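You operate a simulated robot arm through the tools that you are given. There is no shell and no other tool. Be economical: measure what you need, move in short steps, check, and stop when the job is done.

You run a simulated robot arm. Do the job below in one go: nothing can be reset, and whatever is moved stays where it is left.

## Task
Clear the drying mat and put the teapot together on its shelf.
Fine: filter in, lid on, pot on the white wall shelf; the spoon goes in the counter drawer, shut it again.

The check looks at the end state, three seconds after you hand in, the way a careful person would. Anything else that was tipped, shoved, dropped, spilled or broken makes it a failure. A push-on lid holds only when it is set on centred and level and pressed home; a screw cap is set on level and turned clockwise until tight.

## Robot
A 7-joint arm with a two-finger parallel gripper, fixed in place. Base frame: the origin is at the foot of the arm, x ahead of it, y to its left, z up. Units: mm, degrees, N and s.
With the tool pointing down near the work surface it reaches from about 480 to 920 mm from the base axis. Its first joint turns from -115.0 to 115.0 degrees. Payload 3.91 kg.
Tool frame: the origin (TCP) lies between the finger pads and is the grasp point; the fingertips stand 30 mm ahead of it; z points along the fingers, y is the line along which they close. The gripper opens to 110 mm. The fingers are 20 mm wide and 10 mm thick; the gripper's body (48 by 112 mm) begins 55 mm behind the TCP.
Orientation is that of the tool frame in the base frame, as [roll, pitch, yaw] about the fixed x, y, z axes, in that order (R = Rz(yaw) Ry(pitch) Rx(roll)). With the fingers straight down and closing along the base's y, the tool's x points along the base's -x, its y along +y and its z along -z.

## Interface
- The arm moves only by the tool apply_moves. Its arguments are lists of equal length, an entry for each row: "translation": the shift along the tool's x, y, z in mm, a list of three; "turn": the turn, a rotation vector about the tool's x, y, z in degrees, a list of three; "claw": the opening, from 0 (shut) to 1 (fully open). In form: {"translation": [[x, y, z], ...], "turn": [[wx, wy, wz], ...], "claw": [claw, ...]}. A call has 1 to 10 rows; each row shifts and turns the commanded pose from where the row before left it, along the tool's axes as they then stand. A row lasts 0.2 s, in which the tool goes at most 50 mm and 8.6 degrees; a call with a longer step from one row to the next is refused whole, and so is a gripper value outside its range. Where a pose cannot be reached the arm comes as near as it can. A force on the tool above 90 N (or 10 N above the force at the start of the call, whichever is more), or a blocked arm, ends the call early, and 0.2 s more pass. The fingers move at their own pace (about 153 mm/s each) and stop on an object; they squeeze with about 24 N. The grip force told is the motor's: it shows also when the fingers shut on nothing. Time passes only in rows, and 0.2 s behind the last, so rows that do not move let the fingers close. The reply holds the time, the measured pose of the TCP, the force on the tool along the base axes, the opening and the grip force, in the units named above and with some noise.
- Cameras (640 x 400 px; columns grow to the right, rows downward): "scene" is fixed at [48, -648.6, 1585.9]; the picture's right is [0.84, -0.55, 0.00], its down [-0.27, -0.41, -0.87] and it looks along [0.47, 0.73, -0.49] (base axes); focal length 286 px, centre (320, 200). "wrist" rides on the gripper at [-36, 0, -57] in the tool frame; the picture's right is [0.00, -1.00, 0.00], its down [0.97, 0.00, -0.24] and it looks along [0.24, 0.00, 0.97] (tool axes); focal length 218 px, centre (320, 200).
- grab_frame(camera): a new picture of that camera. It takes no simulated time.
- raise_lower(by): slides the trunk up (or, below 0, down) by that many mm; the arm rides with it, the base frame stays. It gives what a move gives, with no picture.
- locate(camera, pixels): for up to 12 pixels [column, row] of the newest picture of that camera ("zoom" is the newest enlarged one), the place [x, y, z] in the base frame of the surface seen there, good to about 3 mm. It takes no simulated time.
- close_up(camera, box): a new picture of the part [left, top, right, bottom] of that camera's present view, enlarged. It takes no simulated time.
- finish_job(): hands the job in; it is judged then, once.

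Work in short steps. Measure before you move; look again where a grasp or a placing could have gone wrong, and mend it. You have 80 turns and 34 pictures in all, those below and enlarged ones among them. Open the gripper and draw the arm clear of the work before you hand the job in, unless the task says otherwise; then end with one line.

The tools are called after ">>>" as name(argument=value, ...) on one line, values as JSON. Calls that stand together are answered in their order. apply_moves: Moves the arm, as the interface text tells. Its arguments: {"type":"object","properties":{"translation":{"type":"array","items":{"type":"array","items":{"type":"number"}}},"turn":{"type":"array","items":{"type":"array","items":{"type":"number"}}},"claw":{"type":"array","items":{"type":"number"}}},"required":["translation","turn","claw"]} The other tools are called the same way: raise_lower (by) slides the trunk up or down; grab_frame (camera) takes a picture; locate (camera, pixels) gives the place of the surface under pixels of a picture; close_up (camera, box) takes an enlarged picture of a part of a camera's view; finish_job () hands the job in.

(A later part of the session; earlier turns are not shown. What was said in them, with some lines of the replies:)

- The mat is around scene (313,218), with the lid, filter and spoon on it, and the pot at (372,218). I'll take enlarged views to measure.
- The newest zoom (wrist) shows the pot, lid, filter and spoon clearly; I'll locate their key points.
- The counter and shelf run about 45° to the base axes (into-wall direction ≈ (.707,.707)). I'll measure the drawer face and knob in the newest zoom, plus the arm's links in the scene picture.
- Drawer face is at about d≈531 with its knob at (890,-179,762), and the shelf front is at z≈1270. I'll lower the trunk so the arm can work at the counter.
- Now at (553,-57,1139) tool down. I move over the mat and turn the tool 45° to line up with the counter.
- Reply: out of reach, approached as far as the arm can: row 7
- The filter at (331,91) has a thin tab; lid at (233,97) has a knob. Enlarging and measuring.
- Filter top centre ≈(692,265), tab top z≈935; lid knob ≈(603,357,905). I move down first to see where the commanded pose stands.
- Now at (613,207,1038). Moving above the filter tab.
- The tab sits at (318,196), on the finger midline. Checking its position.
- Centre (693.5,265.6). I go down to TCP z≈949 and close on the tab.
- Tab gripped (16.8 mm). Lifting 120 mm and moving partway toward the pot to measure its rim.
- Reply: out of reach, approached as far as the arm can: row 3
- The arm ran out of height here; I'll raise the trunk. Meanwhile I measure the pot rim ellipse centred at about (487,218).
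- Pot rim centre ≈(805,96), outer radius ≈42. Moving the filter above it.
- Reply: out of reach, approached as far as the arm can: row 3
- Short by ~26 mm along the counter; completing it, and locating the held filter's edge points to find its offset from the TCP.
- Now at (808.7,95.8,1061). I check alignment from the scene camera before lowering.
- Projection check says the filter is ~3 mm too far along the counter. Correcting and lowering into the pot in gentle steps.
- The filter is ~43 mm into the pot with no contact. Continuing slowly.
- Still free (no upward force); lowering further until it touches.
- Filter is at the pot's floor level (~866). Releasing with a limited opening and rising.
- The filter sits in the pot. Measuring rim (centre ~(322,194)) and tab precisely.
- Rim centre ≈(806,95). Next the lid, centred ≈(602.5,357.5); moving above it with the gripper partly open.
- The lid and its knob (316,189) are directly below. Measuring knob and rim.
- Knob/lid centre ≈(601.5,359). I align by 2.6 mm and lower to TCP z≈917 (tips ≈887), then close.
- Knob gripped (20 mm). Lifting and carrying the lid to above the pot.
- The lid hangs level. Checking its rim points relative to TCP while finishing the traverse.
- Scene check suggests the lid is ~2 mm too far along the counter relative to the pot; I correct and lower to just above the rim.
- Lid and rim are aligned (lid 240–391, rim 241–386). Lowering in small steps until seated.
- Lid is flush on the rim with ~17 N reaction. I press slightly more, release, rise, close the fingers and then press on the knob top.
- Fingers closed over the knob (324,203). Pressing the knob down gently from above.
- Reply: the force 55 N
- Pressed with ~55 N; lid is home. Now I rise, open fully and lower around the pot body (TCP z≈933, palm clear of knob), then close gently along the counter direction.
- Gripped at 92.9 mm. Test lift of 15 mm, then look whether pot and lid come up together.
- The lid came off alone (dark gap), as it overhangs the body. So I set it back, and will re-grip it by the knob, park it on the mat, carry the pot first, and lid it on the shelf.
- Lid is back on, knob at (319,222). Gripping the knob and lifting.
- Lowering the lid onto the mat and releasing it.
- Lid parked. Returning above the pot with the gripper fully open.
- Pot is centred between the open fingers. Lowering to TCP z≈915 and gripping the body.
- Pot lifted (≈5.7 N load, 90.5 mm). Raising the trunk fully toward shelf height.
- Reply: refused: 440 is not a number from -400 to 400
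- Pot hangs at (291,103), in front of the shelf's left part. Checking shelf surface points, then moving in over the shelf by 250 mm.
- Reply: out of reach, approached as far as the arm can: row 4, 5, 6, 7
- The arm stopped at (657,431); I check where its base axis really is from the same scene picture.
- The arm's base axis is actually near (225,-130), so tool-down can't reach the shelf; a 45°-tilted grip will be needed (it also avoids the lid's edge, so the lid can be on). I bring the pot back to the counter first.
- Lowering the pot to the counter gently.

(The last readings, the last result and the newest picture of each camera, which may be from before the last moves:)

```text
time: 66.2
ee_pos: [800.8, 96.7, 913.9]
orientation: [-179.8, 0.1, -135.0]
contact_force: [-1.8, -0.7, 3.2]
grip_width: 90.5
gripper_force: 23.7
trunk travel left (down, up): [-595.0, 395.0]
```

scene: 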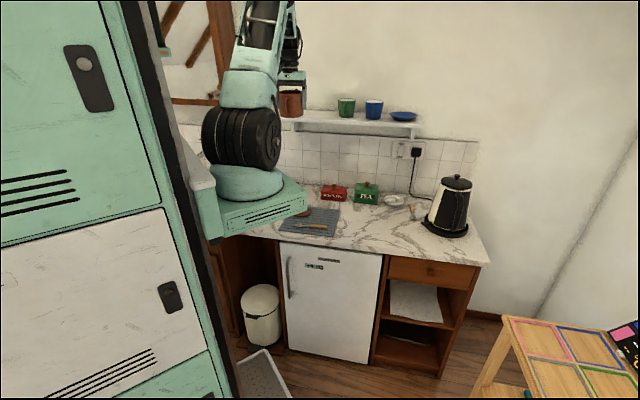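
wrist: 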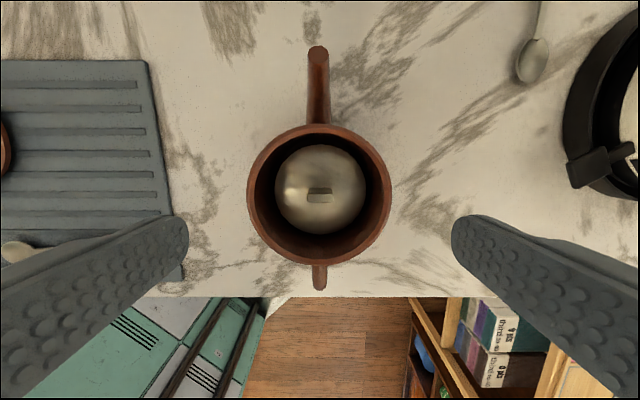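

Pot is down (reaction +3 N). Releasing, rising, and heading back to the lid.

>>> apply_moves(translation=[[0, 0, 0], [0, 0, 0], [0, 0, -40], [0, 0, -45], [0, 0, -45]], turn=[[0, 0, 0], [0, 0, 0], [0, 0, 0], [0, 0, 0], [0, 0, 0]], claw=[1, 1, 1, 1, 1])

>>> apply_moves(translation=[[-5.3, 40.7, 0], [-5.3, 40.7, 0], [-5.3, 40.7, 0], [-5.3, 40.7, 0], [-5.3, 40.7, 0], [-5.3, 40.7, 0], [-5.3, 40.7, 0], [-5.5, 40.8, 0], [0, 0, 40], [0, 0, 0]], turn=[[0, 0, 0], [0, 0, 0], [0, 0, 0], [0, 0, 0], [0, 0, 0], [0, 0, 0], [0, 0, 0], [0, 0, 0], [0, 0, 0], [0, 0, 0]], claw=[0.5, 0.5, 0.5, 0.5, 0.5, 0.5, 0.5, 0.5, 0.5, 0.5])

>>> grab_frame(camera="wrist")

```text
time: 67.4
ee_pos: [804.4, 99.7, 1044.6]
orientation: [-180.0, 0.0, -135.0]
contact_force: [1.0, -0.2, 0.2]
grip_width: 110.0
gripper_force: 0.1
trunk travel left (down, up): [-595.0, 395.0]
```

```text
time: 69.6
ee_pos: [601.2, 359.9, 1003.2]
orientation: [180.0, 0.0, -135.0]
contact_force: [-0.6, -0.2, 0.2]
grip_width: 55.0
gripper_force: 0.1
trunk travel left (down, up): [-595.0, 395.0]
```

```text
10 pictures are left
```

wrist: 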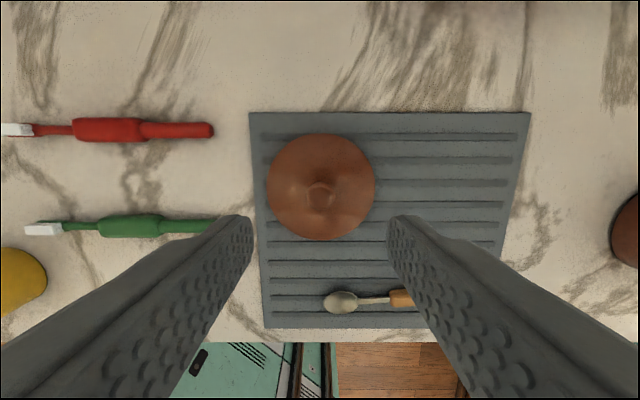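

Knob (321,195) is centred. Lowering, gripping it, lifting.

>>> apply_moves(translation=[[0, 0, 35], [0, 0, 35], [0, 0, 16], [0, 0, 0], [0, 0, 0], [0, 0, 0], [0, 0, -30], [0, 0, -50], [0, 0, -48]], turn=[[0, 0, 0], [0, 0, 0], [0, 0, 0], [0, 0, 0], [0, 0, 0], [0, 0, 0], [0, 0, 0], [0, 0, 0], [0, 0, 0]], claw=[0.5, 0.5, 0.5, 0.1, 0, 0, 0, 0, 0])

>>> apply_moves(translation=[[5.3, -40.7, 0], [5.3, -40.7, 0], [5.3, -40.7, 0], [5.3, -40.7, 0], [5.3, -40.7, 0], [5.3, -40.7, 0], [5.3, -40.7, 0], [5.5, -40.8, 0], [0, 0, 35], [0, 0, 0]], turn=[[0, 0, 0], [0, 0, 0], [0, 0, 0], [0, 0, 0], [0, 0, 0], [0, 0, 0], [0, 0, 0], [0, 0, 0], [0, 0, 0], [0, 0, 0]], claw=[0, 0, 0, 0, 0, 0, 0, 0, 0, 0])

>>> close_up(camera="scene", box=[350, 180, 398, 240])

```text
time: 71.6
ee_pos: [601.4, 357.5, 1041.9]
orientation: [180.0, 0.0, -135.0]
contact_force: [-1.3, -0.3, -0.6]
grip_width: 20.6
gripper_force: 23.4
trunk travel left (down, up): [-595.0, 395.0]
```

```text
time: 73.8
ee_pos: [804.2, 99.3, 1010.1]
orientation: [180.0, 0.1, -135.0]
contact_force: [-0.3, 0.4, 0.1]
grip_width: 20.4
gripper_force: 24.2
trunk travel left (down, up): [-595.0, 395.0]
```

```text
6.67 times, centred on (374, 210) of scene
```

zoom: 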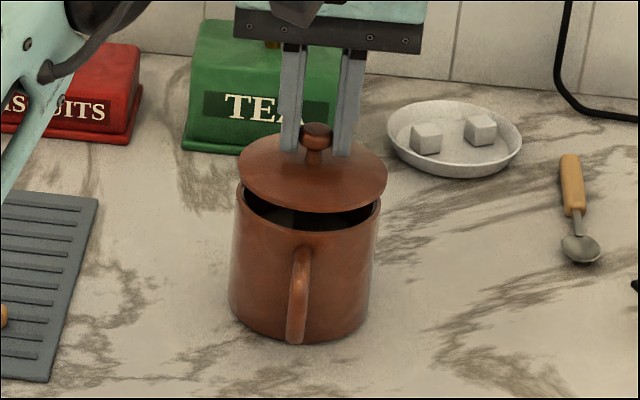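

The lid hovers above the pot. Measuring lid edges and pot rim on this zoom to check centring.

>>> locate(camera="zoom", pixels=[[312, 209], [330, 208], [290, 206], [240, 180], [386, 180], [306, 236], [330, 235], [280, 232], [239, 200], [378, 206], [316, 130], [312, 160]])

```text
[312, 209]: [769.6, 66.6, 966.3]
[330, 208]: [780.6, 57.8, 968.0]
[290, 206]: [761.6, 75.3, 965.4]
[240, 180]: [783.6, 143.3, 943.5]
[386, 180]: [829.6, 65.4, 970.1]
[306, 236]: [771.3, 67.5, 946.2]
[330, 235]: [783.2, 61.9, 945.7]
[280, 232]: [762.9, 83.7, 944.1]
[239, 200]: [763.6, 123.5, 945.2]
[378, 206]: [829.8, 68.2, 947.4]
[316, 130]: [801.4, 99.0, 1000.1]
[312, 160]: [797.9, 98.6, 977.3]
```

Lid and rim agree within ~1 mm. Lowering to seat and pressing lightly.

>>> apply_moves(translation=[[0, 0, 8], [0, 0, 6], [0, 0, 4], [0, 0, 3], [0, 0, 2], [0, 0, 2], [0, 0, 0]], turn=[[0, 0, 0], [0, 0, 0], [0, 0, 0], [0, 0, 0], [0, 0, 0], [0, 0, 0], [0, 0, 0]], claw=[0, 0, 0, 0, 0, 0, 0])

```text
time: 75.4
ee_pos: [802.1, 98.4, 985.9]
orientation: [-179.9, 0.1, -135.1]
contact_force: [1.2, 2.1, 17.7]
grip_width: 20.6
gripper_force: 24.3
trunk travel left (down, up): [-595.0, 395.0]
```

Seated at the same height as before (17.7 N). Releasing, then pressing down on the knob with closed fingers.

>>> apply_moves(translation=[[0, 0, -1], [0, 0, 0], [0, 0, 0], [0, 0, -30], [0, 0, -20], [0, 0, 0], [0, 0, 0], [0, 0, 15], [0, 0, 10], [0, 0, 0]], turn=[[0, 0, 0], [0, 0, 0], [0, 0, 0], [0, 0, 0], [0, 0, 0], [0, 0, 0], [0, 0, 0], [0, 0, 0], [0, 0, 0], [0, 0, 0]], claw=[0, 0.4, 0.4, 0.4, 0.4, 0, 0, 0, 0, 0])

>>> apply_moves(translation=[[0, 0, 3], [0, 0, 3], [0, 0, 2], [0, 0, 2], [0, 0, 0]], turn=[[0, 0, 0], [0, 0, 0], [0, 0, 0], [0, 0, 0], [0, 0, 0]], claw=[0, 0, 0, 0, 0])

```text
time: 77.6
ee_pos: [801.6, 97.7, 1012.5]
orientation: [-179.9, 0.0, -135.0]
contact_force: [-0.1, 0.0, -0.3]
grip_width: 0.0
gripper_force: 23.5
trunk travel left (down, up): [-595.0, 395.0]
```

```text
time: 78.8
ee_pos: [801.7, 98.0, 1007.5]
orientation: [-179.7, 0.6, -135.0]
contact_force: [4.9, 0.3, 45.2]
grip_width: 0.0
gripper_force: 24.5
trunk travel left (down, up): [-595.0, 395.0]
```

Pressed with 45 N. Now I back off upward and toward the room, and tilt the tool 45° (pointing into the wall and down), gripper open.

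>>> apply_moves(translation=[[0, 0, -40], [0, 0, -40], [43, 0, 0], [43, 0, 0], [0, 0, 0], [0, 0, 0], [0, 0, 0], [0, 0, 0], [0, 0, 0], [0, 0, 0]], turn=[[0, 0, 0], [0, 0, 0], [0, 0, 0], [0, 0, 0], [0, -7.5, 0], [0, -7.5, 0], [0, -7.5, 0], [0, -7.5, 0], [0, -7.5, 0], [0, -7.5, 0]], claw=[0, 0, 0, 0.5, 1, 1, 1, 1, 1, 1])

>>> grab_frame(camera="wrist")

```text
time: 81.0
ee_pos: [741.8, 36.3, 1081.5]
orientation: [-179.9, 45.1, -135.0]
contact_force: [0.9, 0.3, -0.6]
grip_width: 110.3
gripper_force: 0.0
trunk travel left (down, up): [-595.0, 395.0]
```

```text
8 pictures are left
```

wrist: 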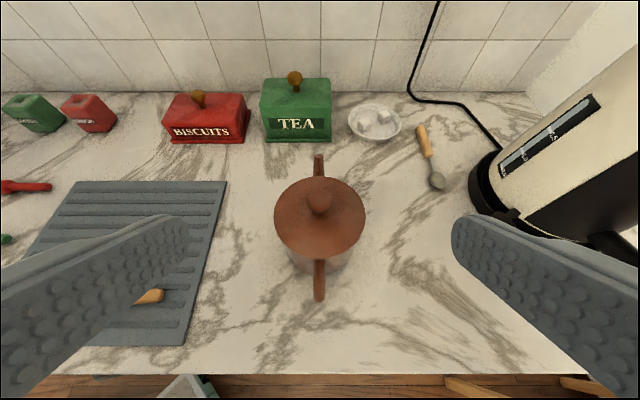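

The tilt worked; pot with lid seen centred at (319,225). Measuring handle, lid and body points.

>>> locate(camera="wrist", pixels=[[319, 262], [319, 280], [319, 296], [319, 203], [319, 250], [276, 217], [363, 217], [319, 178], [296, 258], [345, 255]])

```text
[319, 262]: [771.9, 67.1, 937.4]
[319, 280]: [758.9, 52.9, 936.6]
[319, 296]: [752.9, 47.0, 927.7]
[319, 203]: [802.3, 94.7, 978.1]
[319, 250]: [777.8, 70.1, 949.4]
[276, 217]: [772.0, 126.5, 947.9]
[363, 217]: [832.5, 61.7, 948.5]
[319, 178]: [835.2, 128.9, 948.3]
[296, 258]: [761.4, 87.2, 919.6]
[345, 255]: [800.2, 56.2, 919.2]
```

Handle top at z≈937, d≈-63 from the pot centre, so the palm clears it. Approaching along the tilted axis, stopping 30 mm short.

>>> apply_moves(translation=[[30, 0, 10], [30, 0, 10], [0, 0, 40], [0, 0, 40], [0, 0, 33], [0, 0, 0]], turn=[[0, 0, 0], [0, 0, 0], [0, 0, 0], [0, 0, 0], [0, 0, 0], [0, 0, 0]], claw=[1, 1, 1, 1, 1, 1])

>>> close_up(camera="scene", box=[320, 150, 416, 250])

```text
time: 82.4
ee_pos: [779.3, 72.0, 944.3]
orientation: [179.9, 45.0, -135.0]
contact_force: [0.5, -0.3, 0.3]
grip_width: 110.0
gripper_force: 0.0
trunk travel left (down, up): [-595.0, 395.0]
```

```text
4.00 times, centred on (368, 200) of scene
```

zoom: 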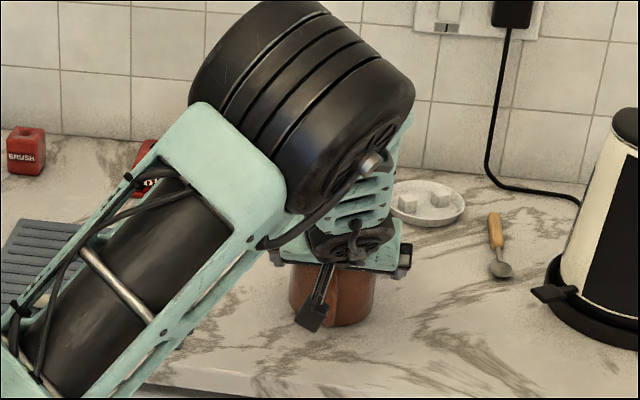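

The black box under the palm is near the handle; measuring where it is before the final 30 mm.

>>> locate(camera="zoom", pixels=[[310, 318], [320, 305], [300, 322], [318, 328], [322, 280], [340, 310], [336, 290]])

```text
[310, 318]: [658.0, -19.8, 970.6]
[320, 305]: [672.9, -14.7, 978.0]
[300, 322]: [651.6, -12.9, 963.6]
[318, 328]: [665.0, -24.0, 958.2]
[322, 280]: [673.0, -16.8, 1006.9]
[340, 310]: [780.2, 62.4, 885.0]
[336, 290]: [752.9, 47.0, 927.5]
```

The box is ~90 mm clear of the handle. Completing the approach and closing on the body.

>>> apply_moves(translation=[[0, 0, 10], [0, 0, 10], [0, 0, 9], [0, 0, 0], [0, 0, 0], [0, 0, 0], [0, 0, 0]], turn=[[0, 0, 0], [0, 0, 0], [0, 0, 0], [0, 0, 0], [0, 0, 0], [0, 0, 0], [0, 0, 0]], claw=[1, 1, 1, 1, 0.7, 0.5, 0.5])

```text
time: 84.0
ee_pos: [793.2, 87.2, 923.8]
orientation: [-180.0, 45.1, -135.0]
contact_force: [-0.2, 2.2, 0.1]
grip_width: 90.4
gripper_force: 24.5
trunk travel left (down, up): [-595.0, 395.0]
```

Body gripped (90.4 mm). Lifting straight up 20 mm and checking.

>>> apply_moves(translation=[[-3.5, 0, -3.5], [-3.5, 0, -3.5], [-7.1, 0, -7.1], [0, 0, 0]], turn=[[0, 0, 0], [0, 0, 0], [0, 0, 0], [0, 0, 0]], claw=[0.5, 0.5, 0.5, 0.5])

>>> grab_frame(camera="wrist")

```text
time: 85.0
ee_pos: [793.2, 88.4, 944.5]
orientation: [-179.9, 45.0, -134.9]
contact_force: [0.6, 0.1, -4.4]
grip_width: 90.1
gripper_force: 23.3
trunk travel left (down, up): [-595.0, 395.0]
```

```text
6 pictures are left
```

wrist: 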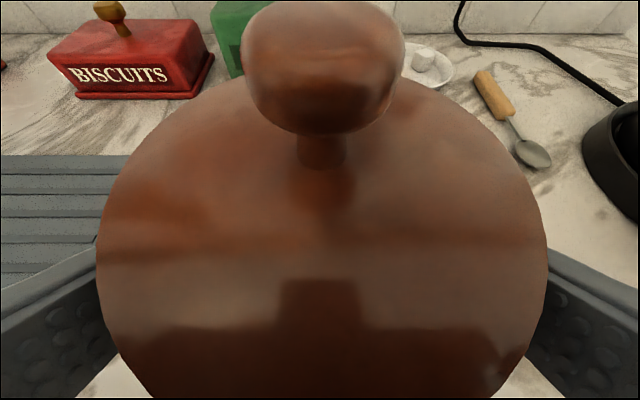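

Pot and lid come up together, level. Raising the trunk to the top.

>>> raise_lower(by=395)

>>> apply_moves(translation=[[-17.7, 0, -17.7], [-7, 0, -7], [-28, 0, 28], [-28, 0, 28], [-14, 0, 14], [0, 40, 0], [0, 40, 0], [0, 40, 0], [0, 40, 0], [0, 0, 0]], turn=[[0, 0, 0], [0, 0, 0], [0, 0, 0], [0, 0, 0], [0, 0, 0], [0, 0, 0], [0, 0, 0], [0, 0, 0], [0, 0, 0], [0, 0, 0]], claw=[0.5, 0.5, 0.5, 0.5, 0.5, 0.5, 0.5, 0.5, 0.5, 0.5])

```text
time: 88.8
ee_pos: [792.4, 87.4, 1338.9]
orientation: [-180.0, 45.1, -135.1]
contact_force: [-0.3, 0.0, -5.5]
grip_width: 90.4
gripper_force: 24.2
trunk travel left (down, up): [-990.0, 0.0]
```

```text
time: 91.0
ee_pos: [749.0, 271.7, 1375.4]
orientation: [180.0, 44.9, -135.0]
contact_force: [-0.4, -0.9, -5.6]
grip_width: 90.3
gripper_force: 23.7
trunk travel left (down, up): [-990.0, 0.0]
```

On track: d≈722, s≈337, z 1375. Continuing along the counter direction to s≈172, then in over the shelf part way.

>>> apply_moves(translation=[[0, 41, 0], [0, 41, 0], [0, 41, 0], [0, 42, 0], [-28, 0, 28], [-28, 0, 28], [0, 0, 0]], turn=[[0, 0, 0], [0, 0, 0], [0, 0, 0], [0, 0, 0], [0, 0, 0], [0, 0, 0], [0, 0, 0]], claw=[0.5, 0.5, 0.5, 0.5, 0.5, 0.5, 0.5])

```text
time: 92.6
ee_pos: [689.8, 442.6, 1375.9]
orientation: [180.0, 44.9, -135.0]
contact_force: [1.2, -1.0, -5.4]
grip_width: 90.3
gripper_force: 24.1
trunk travel left (down, up): [-990.0, 0.0]
```

Now d≈801, s≈175. Moving 72 mm further in.

>>> apply_moves(translation=[[-17, 0, 17], [-17, 0, 17], [-17, 0, 17], [0, 0, 0]], turn=[[0, 0, 0], [0, 0, 0], [0, 0, 0], [0, 0, 0]], claw=[0.5, 0.5, 0.5, 0.5])

>>> close_up(camera="scene", box=[260, 60, 380, 135])

```text
time: 93.6
ee_pos: [740.2, 494.2, 1373.7]
orientation: [180.0, 44.8, -135.0]
contact_force: [-1.0, -0.9, -4.4]
grip_width: 90.4
gripper_force: 23.4
trunk travel left (down, up): [-990.0, 0.0]
```

```text
5.33 times, centred on (320, 98) of scene
```

zoom: 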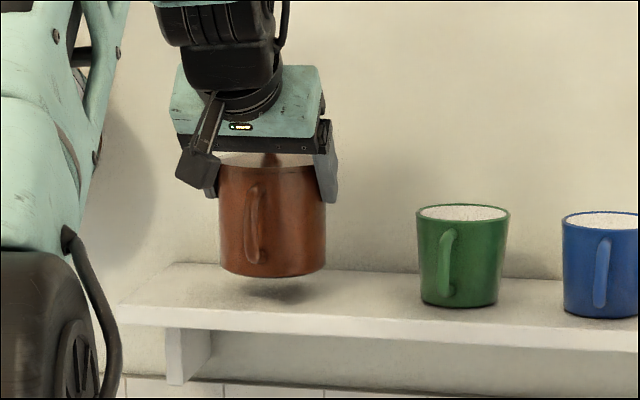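

The pot is over the shelf's left part, clear of the green cup. Lowering 33 mm, then feeling for contact.

>>> apply_moves(translation=[[10, 0, 10], [9, 0, 9], [4.2, 0, 4.2], [0, 0, 0]], turn=[[0, 0, 0], [0, 0, 0], [0, 0, 0], [0, 0, 0]], claw=[0.5, 0.5, 0.5, 0.5])

>>> apply_moves(translation=[[1.4, 0, 1.4], [1.1, 0, 1.1], [0.7, 0, 0.7], [0, 0, 0]], turn=[[0, 0, 0], [0, 0, 0], [0, 0, 0], [0, 0, 0]], claw=[0.5, 0.5, 0.5, 0.5])

```text
time: 94.6
ee_pos: [739.5, 494.1, 1344.3]
orientation: [-179.9, 45.4, -135.0]
contact_force: [2.6, 0.3, 17.3]
grip_width: 90.9
gripper_force: 24.2
trunk travel left (down, up): [-990.0, 0.0]
```

```text
time: 95.6
ee_pos: [738.9, 493.9, 1337.1]
orientation: [-180.0, 44.9, -134.9]
contact_force: [1.8, -4.3, 11.1]
grip_width: 90.4
gripper_force: 24.0
trunk travel left (down, up): [-990.0, 0.0]
```

Contact felt (11 N). Checking that the pot stands flat before releasing.

>>> close_up(camera="scene", box=[270, 70, 350, 120])

```text
8.00 times, centred on (310, 95) of scene
```

zoom: 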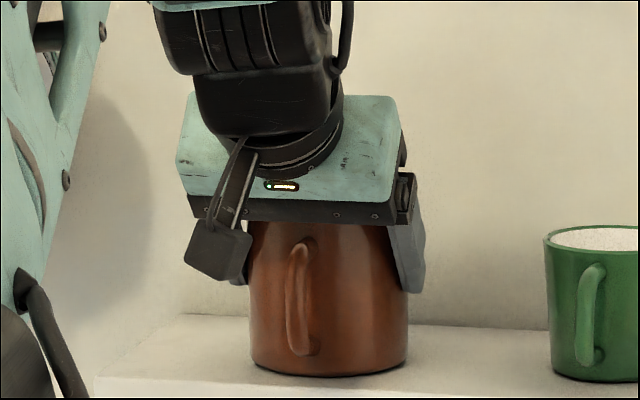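

It stands flat. Opening fully and backing out along the tool axis.

>>> apply_moves(translation=[[-1, 0, -1], [0, 0, 0], [0, 0, 0], [0, 0, -15], [0, 0, -40], [0, 0, -45], [0, 0, -45], [0, 0, 0]], turn=[[0, 0, 0], [0, 0, 0], [0, 0, 0], [0, 0, 0], [0, 0, 0], [0, 0, 0], [0, 0, 0], [0, 0, 0]], claw=[0.5, 1, 1, 1, 1, 1, 1, 1])

>>> grab_frame(camera="wrist")

```text
time: 97.4
ee_pos: [667.1, 422.5, 1440.7]
orientation: [180.0, 44.9, -135.1]
contact_force: [0.0, 0.6, 0.2]
grip_width: 109.9
gripper_force: 0.1
trunk travel left (down, up): [-990.0, 0.0]
```

```text
3 pictures are left
```

wrist: 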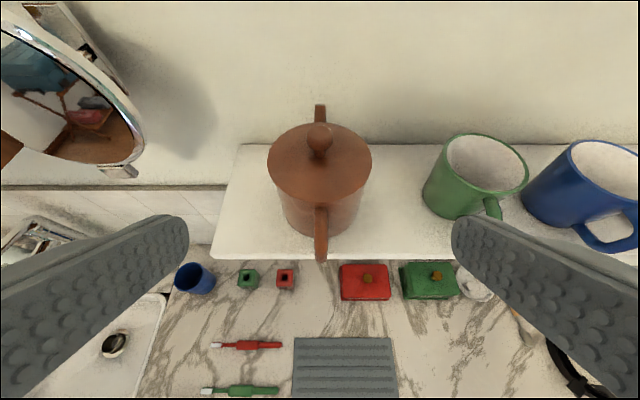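

Pot, lid and cups are fine on the shelf. Next the drawer: I back away from the shelf, move right along the counter, then lower the trunk.

>>> locate(camera="wrist", pixels=[[272, 165], [368, 165], [320, 126], [319, 135], [320, 195]])

>>> apply_moves(translation=[[30, 0, -30], [30, 0, -30], [0, -45, 0], [0, -45, 0], [0, -45, 0], [0, -45, 0], [0, -45, 0], [0, -45, 0], [0, -45, 0], [0, -45, 0]], turn=[[0, 0, 0], [0, 0, 0], [0, 0, 0], [0, 0, 0], [0, 0, 0], [0, 0, 0], [0, 0, 0], [0, 0, 0], [0, 0, 0], [0, 0, 0]], claw=[1, 1, 1, 1, 1, 1, 1, 1, 0.6, 0.6])

>>> raise_lower(by=-380)

```text
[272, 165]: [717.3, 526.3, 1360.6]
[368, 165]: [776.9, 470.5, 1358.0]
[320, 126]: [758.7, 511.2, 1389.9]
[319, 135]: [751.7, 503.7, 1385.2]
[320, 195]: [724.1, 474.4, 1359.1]
```

```text
time: 99.6
ee_pos: [861.7, 108.3, 1442.4]
orientation: [180.0, 45.0, -134.9]
contact_force: [0.2, 0.1, -0.2]
grip_width: 66.0
gripper_force: 0.0
trunk travel left (down, up): [-990.0, 0.0]
```

```text
time: 103.3
ee_pos: [862.1, 107.9, 1064.0]
orientation: [179.9, 44.9, -135.1]
contact_force: [0.5, 0.4, 0.0]
grip_width: 65.9
gripper_force: 0.1
trunk travel left (down, up): [-610.0, 380.0]
```

Lid is level on the pot at z≈1359. Moving diagonally toward the drawer's front (room side), well above the counter.

>>> apply_moves(translation=[[20.5, -22.3, -20.5], [20.5, -22.3, -20.5], [20.5, -22.3, -20.5], [20.5, -22.3, -20.5], [20.5, -22.3, -20.5], [20.5, -22.3, -20.5], [20.5, -22.3, -20.5], [20.5, -22.3, -20.5], [20.5, -22.3, -20.5], [20.5, -22.3, -20.5]], turn=[[0, 0, 0], [0, 0, 0], [0, 0, 0], [0, 0, 0], [0, 0, 0], [0, 0, 0], [0, 0, 0], [0, 0, 0], [0, 0, 0], [0, 0, 0]], claw=[0.6, 0.6, 0.6, 0.6, 0.6, 0.6, 0.6, 0.6, 0.6, 0.6])

>>> apply_moves(translation=[[0, 0, 0], [0, 0, 0], [31, 0, 18], [31, 0, 18], [31, 0, 18], [31, 0, 18], [31, 0, 18], [0, 0, 0]], turn=[[0, -7.5, 0], [0, -7.5, 0], [0, 0, 0], [0, 0, 0], [0, 0, 0], [0, 0, 0], [0, 0, 0], [0, 0, 0]], claw=[0.6, 0.6, 0.6, 0.6, 0.6, 0.6, 0.6, 0.6])

```text
time: 105.5
ee_pos: [815.0, -254.1, 1060.3]
orientation: [179.9, 45.0, -134.9]
contact_force: [-0.7, 0.7, 0.6]
grip_width: 66.0
gripper_force: 0.1
trunk travel left (down, up): [-610.0, 380.0]
```

```text
time: 107.3
ee_pos: [815.5, -251.3, 882.1]
orientation: [-179.9, 60.0, -134.9]
contact_force: [-0.4, -0.1, 0.7]
grip_width: 65.9
gripper_force: 0.0
trunk travel left (down, up): [-610.0, 380.0]
```

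At d≈399, s≈754, z 882 with 30° tilt. Going down 57 mm in line with the knob, then a look.

>>> apply_moves(translation=[[24.7, 0, 14.2], [24.7, 0, 14.3], [0, 0, 0]], turn=[[0, 0, 0], [0, 0, 0], [0, 0, 0]], claw=[0.6, 0.6, 0.6])

>>> grab_frame(camera="wrist")

```text
time: 108.1
ee_pos: [815.2, -252.8, 826.5]
orientation: [180.0, 60.0, -134.9]
contact_force: [-0.5, -0.2, 0.0]
grip_width: 66.1
gripper_force: 0.1
trunk travel left (down, up): [-610.0, 380.0]
```

```text
2 pictures are left
```

wrist: 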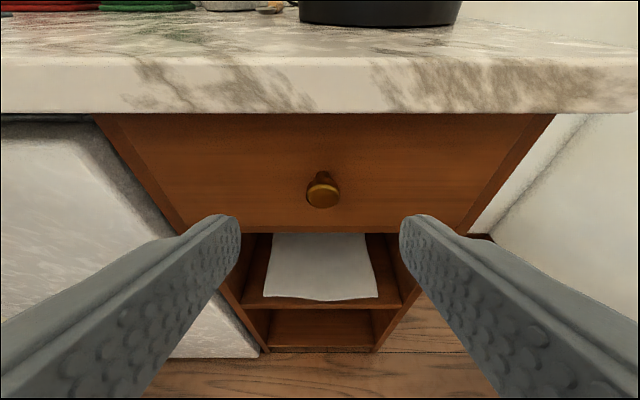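

The knob is at (322,190), nearly on the midline. Measuring knob, face and counter edge.

>>> locate(camera="wrist", pixels=[[322, 195], [308, 193], [337, 193], [322, 178], [322, 205], [270, 190], [370, 190], [320, 120], [320, 226], [320, 105], [150, 150], [490, 150]])

```text
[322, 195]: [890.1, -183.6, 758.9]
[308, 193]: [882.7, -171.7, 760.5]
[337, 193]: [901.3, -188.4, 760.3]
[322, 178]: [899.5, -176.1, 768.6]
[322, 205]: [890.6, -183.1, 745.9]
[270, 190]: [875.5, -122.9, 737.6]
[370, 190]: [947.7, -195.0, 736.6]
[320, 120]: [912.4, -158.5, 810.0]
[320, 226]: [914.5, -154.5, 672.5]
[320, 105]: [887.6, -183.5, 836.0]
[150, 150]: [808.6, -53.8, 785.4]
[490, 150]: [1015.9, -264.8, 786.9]
```

Knob head centre ≈ s 758, d 500–512, z 758; face at d 533. Approaching and closing on it.

>>> apply_moves(translation=[[4.9, -3, 30], [0, 0, 35], [0, 0, 30], [0, 0, 21], [0, 0, 0], [0, 0, 0], [0, 0, 0]], turn=[[0, 0, 0], [0, 0, 0], [0, 0, 0], [0, 0, 0], [0, 0, 0], [0, 0, 0], [0, 0, 0]], claw=[0.6, 0.6, 0.6, 0.6, 0.1, 0, 0])

```text
time: 109.7
ee_pos: [886.3, -185.1, 764.4]
orientation: [180.0, 60.0, -135.1]
contact_force: [-0.2, 1.0, -1.7]
grip_width: 29.2
gripper_force: 45.1
trunk travel left (down, up): [-610.0, 380.0]
```

Knob gripped (29 mm). Pulling the drawer straight out.

>>> apply_moves(translation=[[5, 0, -8.66], [10, 0, -17.3], [15, 0, -26], [15, 0, -26], [15, 0, -26], [0, 0, 0]], turn=[[0, 0, 0], [0, 0, 0], [0, 0, 0], [0, 0, 0], [0, 0, 0], [0, 0, 0]], claw=[0, 0, 0, 0, 0, 0])

```text
time: 111.1
ee_pos: [800.9, -270.7, 764.4]
orientation: [179.9, 60.0, -135.0]
contact_force: [0.3, 0.9, 6.9]
grip_width: 29.7
gripper_force: 45.5
trunk travel left (down, up): [-610.0, 380.0]
```

Moved 120 mm with knob still held. Pulling 70 mm more.

>>> apply_moves(translation=[[12, 0, -20.8], [12, 0, -20.8], [11, 0, -19], [0, 0, 0]], turn=[[0, 0, 0], [0, 0, 0], [0, 0, 0], [0, 0, 0]], claw=[0, 0, 0, 0])

```text
time: 112.1
ee_pos: [749.3, -319.2, 765.0]
orientation: [-179.8, 60.1, -134.8]
contact_force: [0.3, -0.3, 21.7]
grip_width: 29.3
gripper_force: 45.2
trunk travel left (down, up): [-610.0, 380.0]
```

Drawer is open ~191 mm. Releasing the knob, backing off, rising, then turning tool-down.

>>> apply_moves(translation=[[0, 0, 0], [0, 0, 0], [0, 0, -30], [0, 0, -35], [-39, 0, -22.5], [-39, 0, -22.5], [-39, 0, -22.5], [-39, 0, -22.5], [-39, 0, -22.5]], turn=[[0, 0, 0], [0, 0, 0], [0, 0, 0], [0, 0, 0], [0, 0, 0], [0, 0, 0], [0, 0, 0], [0, 0, 0], [0, 0, 0]], claw=[0.6, 0.6, 0.6, 0.6, 0.6, 0.6, 0.6, 0.6, 0.6])

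>>> apply_moves(translation=[[0, 0, 0], [0, 0, 0], [0, 0, 0], [0, 0, 0], [0, 0, 0], [0, 0, 0], [0, 0, 0], [0, 0, 0]], turn=[[0, 7.5, 0], [0, 7.5, 0], [0, 7.5, 0], [0, 7.5, 0], [0, 7.5, 0], [0, 7.5, 0], [0, 7.5, 0], [0, 7.5, 0]], claw=[0.6, 0.6, 0.6, 0.6, 0.6, 0.6, 0.6, 0.6])

```text
time: 114.1
ee_pos: [711.5, -359.7, 1021.1]
orientation: [180.0, 60.1, -135.2]
contact_force: [-0.3, -0.9, -0.1]
grip_width: 65.7
gripper_force: 0.0
trunk travel left (down, up): [-610.0, 380.0]
```

```text
time: 115.9
ee_pos: [710.6, -361.2, 1022.9]
orientation: [179.9, -0.2, -135.0]
contact_force: [-0.2, -0.2, -0.5]
grip_width: 66.1
gripper_force: 0.0
trunk travel left (down, up): [-610.0, 380.0]
```

Tool is down again. Turning it so the fingers close across the spoon, then moving over the mat.

>>> apply_moves(translation=[[0, 0, 0], [0, 0, 0], [0, 0, 0], [0, 0, 0], [0, 0, 0], [0, 0, 0], [0, 0, 0], [0, 0, 0], [0, 0, 0], [0, 0, 0]], turn=[[0, 0, 8.45], [0, 0, 8.45], [0, 0, 8.45], [0, 0, 8.45], [0, 0, 8.45], [0, 0, 8.45], [0, 0, 8.45], [0, 0, 8.45], [0, 0, 8.45], [0, 0, 8.45]], claw=[0.5, 0.5, 0.5, 0.5, 0.5, 0.5, 0.5, 0.5, 0.5, 0.5])

>>> apply_moves(translation=[[26, 39.3, 0], [26, 39.3, 0], [26, 39.3, 0], [26, 39.3, 0], [26, 39.3, 0], [26, 39.3, 0]], turn=[[0, 0, 0], [0, 0, 0], [0, 0, 0], [0, 0, 0], [0, 0, 0], [0, 0, 0]], claw=[0.4, 0.4, 0.4, 0.4, 0.4, 0.4])

>>> apply_moves(translation=[[40.2, 18.9, 0], [40.2, 18.9, 0], [40.2, 18.9, 0], [40.2, 18.9, 0], [40.2, 18.9, 0], [40.2, 18.9, 0], [40.2, 18.9, 0], [0, 0, 40], [0, 0, 0]], turn=[[0, 0, 0], [0, 0, 0], [0, 0, 0], [0, 0, 0], [0, 0, 0], [0, 0, 0], [0, 0, 0], [0, 0, 0], [0, 0, 0]], claw=[0.4, 0.4, 0.4, 0.4, 0.4, 0.4, 0.4, 0.4, 0.4])

```text
time: 118.1
ee_pos: [710.6, -360.7, 1021.3]
orientation: [180.0, 0.0, 140.5]
contact_force: [0.0, 0.2, -0.6]
grip_width: 55.0
gripper_force: 0.2
trunk travel left (down, up): [-610.0, 380.0]
```

```text
time: 119.5
ee_pos: [743.7, -78.9, 1022.0]
orientation: [-180.0, 0.0, 140.4]
contact_force: [0.6, -0.2, -0.6]
grip_width: 44.1
gripper_force: 0.0
trunk travel left (down, up): [-610.0, 380.0]
```

```text
time: 121.5
ee_pos: [610.3, 199.7, 982.3]
orientation: [180.0, 0.0, 140.5]
contact_force: [0.6, -0.4, 0.1]
grip_width: 44.1
gripper_force: 0.0
trunk travel left (down, up): [-610.0, 380.0]
```

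Above the handle at (610,200). Lowering so the tips straddle the wooden handle just above the mat, then closing.

>>> apply_moves(translation=[[0, 0, 35], [0, 0, 30], [0, 0, 12], [0, 0, 6], [0, 0, 0], [0, 0, 0], [0, 0, 0]], turn=[[0, 0, 0], [0, 0, 0], [0, 0, 0], [0, 0, 0], [0, 0, 0], [0, 0, 0], [0, 0, 0]], claw=[0.4, 0.4, 0.4, 0.4, 0.1, 0, 0])

```text
time: 123.1
ee_pos: [607.8, 202.7, 897.9]
orientation: [180.0, 0.0, 140.6]
contact_force: [-0.2, -0.2, -0.3]
grip_width: 14.0
gripper_force: 23.9
trunk travel left (down, up): [-610.0, 380.0]
```

Spoon handle gripped (14 mm). Lifting and carrying it over to the open drawer.

>>> apply_moves(translation=[[0, 0, -25], [0, 0, -40], [0, 0, -40], [-40.2, -18.9, 0], [-40.2, -18.9, 0], [-40.2, -18.9, 0], [-40.2, -18.9, 0], [-40.2, -18.9, 0], [-40.2, -18.9, 0], [-40.2, -18.9, 0]], turn=[[0, 0, 0], [0, 0, 0], [0, 0, 0], [0, 0, 0], [0, 0, 0], [0, 0, 0], [0, 0, 0], [0, 0, 0], [0, 0, 0], [0, 0, 0]], claw=[0, 0, 0, 0, 0, 0, 0, 0, 0, 0])

>>> apply_moves(translation=[[-40.9, -11.7, 0], [-40.9, -11.7, 0], [-40.9, -11.7, 0], [-40.9, -11.7, 0], [-40.9, -11.7, 0], [0, 0, 0], [0, 0, 0]], turn=[[0, 0, 0], [0, 0, 0], [0, 0, 0], [0, 0, 0], [0, 0, 0], [0, 0, 5.5], [0, 0, 0]], claw=[0, 0, 0, 0, 0, 0, 0])

>>> grab_frame(camera="wrist")

```text
time: 125.3
ee_pos: [739.2, -78.7, 1004.8]
orientation: [-180.0, 0.0, 140.7]
contact_force: [-0.3, 1.2, 0.2]
grip_width: 13.7
gripper_force: 23.6
trunk travel left (down, up): [-610.0, 380.0]
```

```text
time: 126.9
ee_pos: [861.9, -252.9, 1003.6]
orientation: [180.0, 0.1, 135.0]
contact_force: [-0.3, 0.1, -0.5]
grip_width: 13.7
gripper_force: 23.9
trunk travel left (down, up): [-610.0, 380.0]
```

```text
1 pictures are left
```

wrist: 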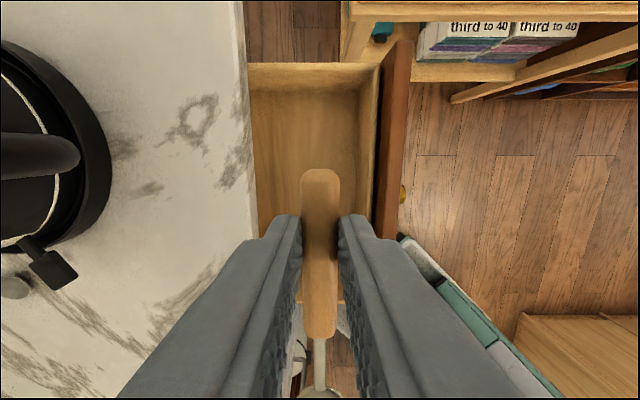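

The spoon hangs over the open drawer. Measuring drawer floor, walls, front and counter edge.

>>> locate(camera="wrist", pixels=[[280, 150], [300, 68], [300, 90], [343, 290], [345, 310], [395, 150], [370, 140], [360, 140], [252, 180], [244, 180], [320, 190], [319, 375]])

```text
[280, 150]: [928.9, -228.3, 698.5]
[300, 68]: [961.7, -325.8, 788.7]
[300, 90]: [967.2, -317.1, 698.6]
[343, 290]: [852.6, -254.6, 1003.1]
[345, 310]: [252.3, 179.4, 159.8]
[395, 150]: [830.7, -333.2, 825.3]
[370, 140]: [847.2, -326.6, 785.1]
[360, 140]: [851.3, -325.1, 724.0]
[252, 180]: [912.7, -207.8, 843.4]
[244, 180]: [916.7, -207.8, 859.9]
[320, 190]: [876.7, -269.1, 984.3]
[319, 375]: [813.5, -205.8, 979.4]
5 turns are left
```

Drawer floor is z≈698; front inner wall d≈368, counter edge d≈498, so the gripper fits. With few turns left I lower the spoon to ~14 mm above the floor, release, rise, and turn the tool back to the 30° tilted pose in front of the drawer.

>>> apply_moves(translation=[[0, 2, 45], [0, 0, 45], [0, 0, 45], [0, 0, 45], [0, 0, 45], [0, 0, 23], [0, 0, 10], [0, 0, 0], [0, 0, 0], [0, 0, 0]], turn=[[0, 0, 0], [0, 0, 0], [0, 0, 0], [0, 0, 0], [0, 0, 0], [0, 0, 0], [0, 0, 0], [0, 0, 0], [0, 0, 0], [0, 0, 0]], claw=[0, 0, 0, 0, 0, 0, 0, 0, 0.35, 0.35])

>>> apply_moves(translation=[[0, 0, -43], [0, 0, -43], [0, 0, -43], [0, 0, -43], [0, 0, -43], [0, 0, -43], [0, 0, 0], [0, 0, 0], [0, 0, 0], [0, 0, 0]], turn=[[0, 0, 0], [0, 0, 0], [0, 0, 0], [0, 0, 0], [0, 0, 0], [0, 0, 0], [0, 0, -8.5], [0, 0, -8.5], [0, 0, -8.5], [0, 0, -8.5]], claw=[0.35, 0.35, 0.35, 0.35, 0.35, 0.35, 0.35, 0.35, 0.35, 0.35])

>>> apply_moves(translation=[[0, 0, 0], [0, 0, 0], [0, 0, 0], [0, 0, 0], [0, 0, 0], [0, 0, 0], [0, 0, 0], [48, 10.7, 0], [48, 10.7, 0], [48, 10.6, 0]], turn=[[0, 0, -8], [0, 0, -8], [0, 0, -8], [0, 0, -8], [0, 0, -8], [0, 0, -8], [0, 0, -8], [0, 0, 0], [0, 0, 0], [0, 0, 0]], claw=[0.35, 0.35, 0.35, 0.35, 0.35, 0.35, 0.35, 0, 0, 0])

>>> apply_moves(translation=[[48, 0, 0], [0, 0, 0], [0, 0, 0], [0, 0, 0], [0, 0, 0], [0, 0, 0], [0, 0, 0], [0, 0, 0], [0, 0, 0]], turn=[[0, 0, 0], [0, -7.5, 0], [0, -7.5, 0], [0, -7.5, 0], [0, -7.5, 0], [0, -7.5, 0], [0, -7.5, 0], [0, -7.5, 0], [0, -7.5, 0]], claw=[0, 0, 0, 0, 0, 0, 0, 0, 0])

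```text
time: 129.1
ee_pos: [865.2, -252.9, 744.1]
orientation: [180.0, 0.0, 135.0]
contact_force: [-0.4, -0.3, 0.6]
grip_width: 38.5
gripper_force: 0.0
trunk travel left (down, up): [-610.0, 380.0]
```

```text
time: 131.3
ee_pos: [863.1, -252.8, 1004.5]
orientation: [-180.0, 0.0, 169.1]
contact_force: [1.4, 0.2, -0.2]
grip_width: 38.3
gripper_force: 0.0
trunk travel left (down, up): [-610.0, 380.0]
```

```text
time: 133.5
ee_pos: [740.8, -331.2, 1004.6]
orientation: [180.0, 0.0, -134.9]
contact_force: [0.3, 0.5, -0.4]
grip_width: 0.0
gripper_force: 24.1
trunk travel left (down, up): [-610.0, 380.0]
```

```text
time: 135.5
ee_pos: [705.6, -364.7, 1004.1]
orientation: [-179.9, 60.1, -134.9]
contact_force: [0.0, 0.0, 0.7]
grip_width: 0.0
gripper_force: 24.0
trunk travel left (down, up): [-610.0, 380.0]
4 turns are left
```

Spoon released, tool tilted in front of the drawer at d≈241, z 1004. Lowering to knob height and pushing the knob in along d, with small steps at the end.

>>> apply_moves(translation=[[41.6, -1, 24], [41.6, 0, 24], [41.6, 0, 24], [41.6, 0, 24], [41.6, 0, 24], [0, 0, 0]], turn=[[0, 0, 0], [0, 0, 0], [0, 0, 0], [0, 0, 0], [0, 0, 0], [0, 0, 0]], claw=[0, 0, 0, 0, 0, 0])

>>> apply_moves(translation=[[-11.5, 0, 19.9], [-7.5, 0, 13], [-7.5, 0, 13], [-11.5, 0, 19.9], [-11.5, 0, 19.9], [-11.5, 0, 19.9], [-11.5, 0, 19.9], [-11.5, 0, 19.9], [-11.5, 0, 19.9], [0, 0, 0]], turn=[[0, 0, 0], [0, 0, 0], [0, 0, 0], [0, 0, 0], [0, 0, 0], [0, 0, 0], [0, 0, 0], [0, 0, 0], [0, 0, 0], [0, 0, 0]], claw=[0, 0, 0, 0, 0, 0, 0, 0, 0, 0])

>>> apply_moves(translation=[[-7.5, 0, 13], [-5, 0, 8.66], [-2.5, 0, 4.33], [-2, 0, 3.46], [-1.5, 0, 2.6], [-1, 0, 1.73], [0, 0, 0]], turn=[[0, 0, 0], [0, 0, 0], [0, 0, 0], [0, 0, 0], [0, 0, 0], [0, 0, 0], [0, 0, 0]], claw=[0, 0, 0, 0, 0, 0, 0])

```text
time: 136.9
ee_pos: [702.9, -366.0, 763.5]
orientation: [-179.9, 59.9, -134.9]
contact_force: [-0.1, -0.9, 0.5]
grip_width: 0.2
gripper_force: 23.9
trunk travel left (down, up): [-610.0, 380.0]
```

```text
time: 139.1
ee_pos: [841.4, -232.6, 762.6]
orientation: [180.0, 60.0, -134.9]
contact_force: [-0.1, 0.3, -0.9]
grip_width: 0.0
gripper_force: 24.2
trunk travel left (down, up): [-610.0, 380.0]
```

```text
time: 140.7
ee_pos: [868.1, -204.6, 763.5]
orientation: [180.0, 60.1, -135.0]
contact_force: [-0.7, 0.3, 0.9]
grip_width: 0.1
gripper_force: 24.1
trunk travel left (down, up): [-610.0, 380.0]
3 turns are left
```

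Leading edge is at the closed knob position (d≈500) with no resistance yet. Pushing up to 9 mm more to feel the stop, then backing off and taking the last picture.

>>> apply_moves(translation=[[-0.75, 0, 1.3], [-0.75, 0, 1.3], [-0.75, 0, 1.3], [-0.75, 0, 1.3], [-0.75, 0, 1.3], [-0.75, 0, 1.3], [0, 0, 0]], turn=[[0, 0, 0], [0, 0, 0], [0, 0, 0], [0, 0, 0], [0, 0, 0], [0, 0, 0], [0, 0, 0]], claw=[0, 0, 0, 0, 0, 0, 0])

>>> apply_moves(translation=[[5, 0, -8.66], [20, 0, -34.6], [20, 0, -34.6], [20, 0, -34.6], [0, 0, 0]], turn=[[0, 0, 0], [0, 0, 0], [0, 0, 0], [0, 0, 0], [0, 0, 0]], claw=[0, 0, 0, 0, 0.6])

>>> grab_frame(camera="wrist")

>>> locate(camera="wrist", pixels=[[250, 140], [400, 140], [322, 150], [200, 140], [460, 140], [320, 135]])

```text
time: 142.1
ee_pos: [871.3, -203.2, 762.8]
orientation: [-180.0, 59.5, -135.0]
contact_force: [-45.0, -23.6, 19.2]
grip_width: 0.1
gripper_force: 23.5
trunk travel left (down, up): [-610.0, 380.0]
stopped in row 7: the force on the tool passed its limit (the readings are from after the stop); the commanded pose is now the measured one
```

```text
time: 143.3
ee_pos: [782.7, -292.6, 761.9]
orientation: [179.8, 59.7, -135.1]
contact_force: [-0.3, -1.1, 0.6]
grip_width: 66.0
gripper_force: 0.1
trunk travel left (down, up): [-610.0, 380.0]
```

```text
0 pictures are left
```

wrist: 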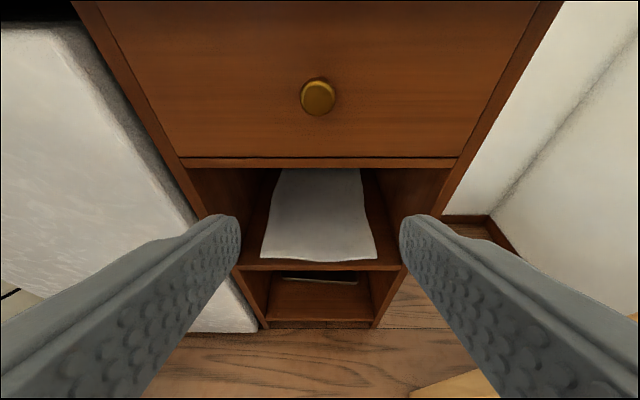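

```text
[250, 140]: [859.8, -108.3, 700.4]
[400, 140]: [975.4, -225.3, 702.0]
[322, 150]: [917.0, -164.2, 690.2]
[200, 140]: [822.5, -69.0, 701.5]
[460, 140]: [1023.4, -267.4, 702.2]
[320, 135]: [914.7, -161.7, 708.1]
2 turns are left
```

The drawer is against its stop (≈55 N felt) and its face is flush at d≈531. Drawing the arm clear, back and up.

>>> apply_moves(translation=[[15, 0, -26], [15, 0, -26], [-34.6, 0, -20], [-34.6, 0, -20], [-34.6, 0, -20], [-34.6, 0, -20], [-34.6, 0, -20], [-34.6, 0, -20], [0, 0, 0]], turn=[[0, 0, 0], [0, 0, 0], [0, 0, 0], [0, 0, 0], [0, 0, 0], [0, 0, 0], [0, 0, 0], [0, 0, 0], [0, 0, 0]], claw=[1, 1, 1, 1, 1, 1, 1, 1, 1])

>>> finish_job()

```text
time: 145.3
ee_pos: [740.6, -334.3, 1003.6]
orientation: [179.8, 59.7, -135.2]
contact_force: [0.0, -0.1, 0.1]
grip_width: 110.1
gripper_force: 0.1
trunk travel left (down, up): [-610.0, 380.0]
```

```text
The job is handed in.
```

The filter is in the pot, the lid is on and pressed down, and the pot stands on the white shelf; the spoon is in the drawer, which is shut flush, though I had no picture left to see the spoon after letting go of it.
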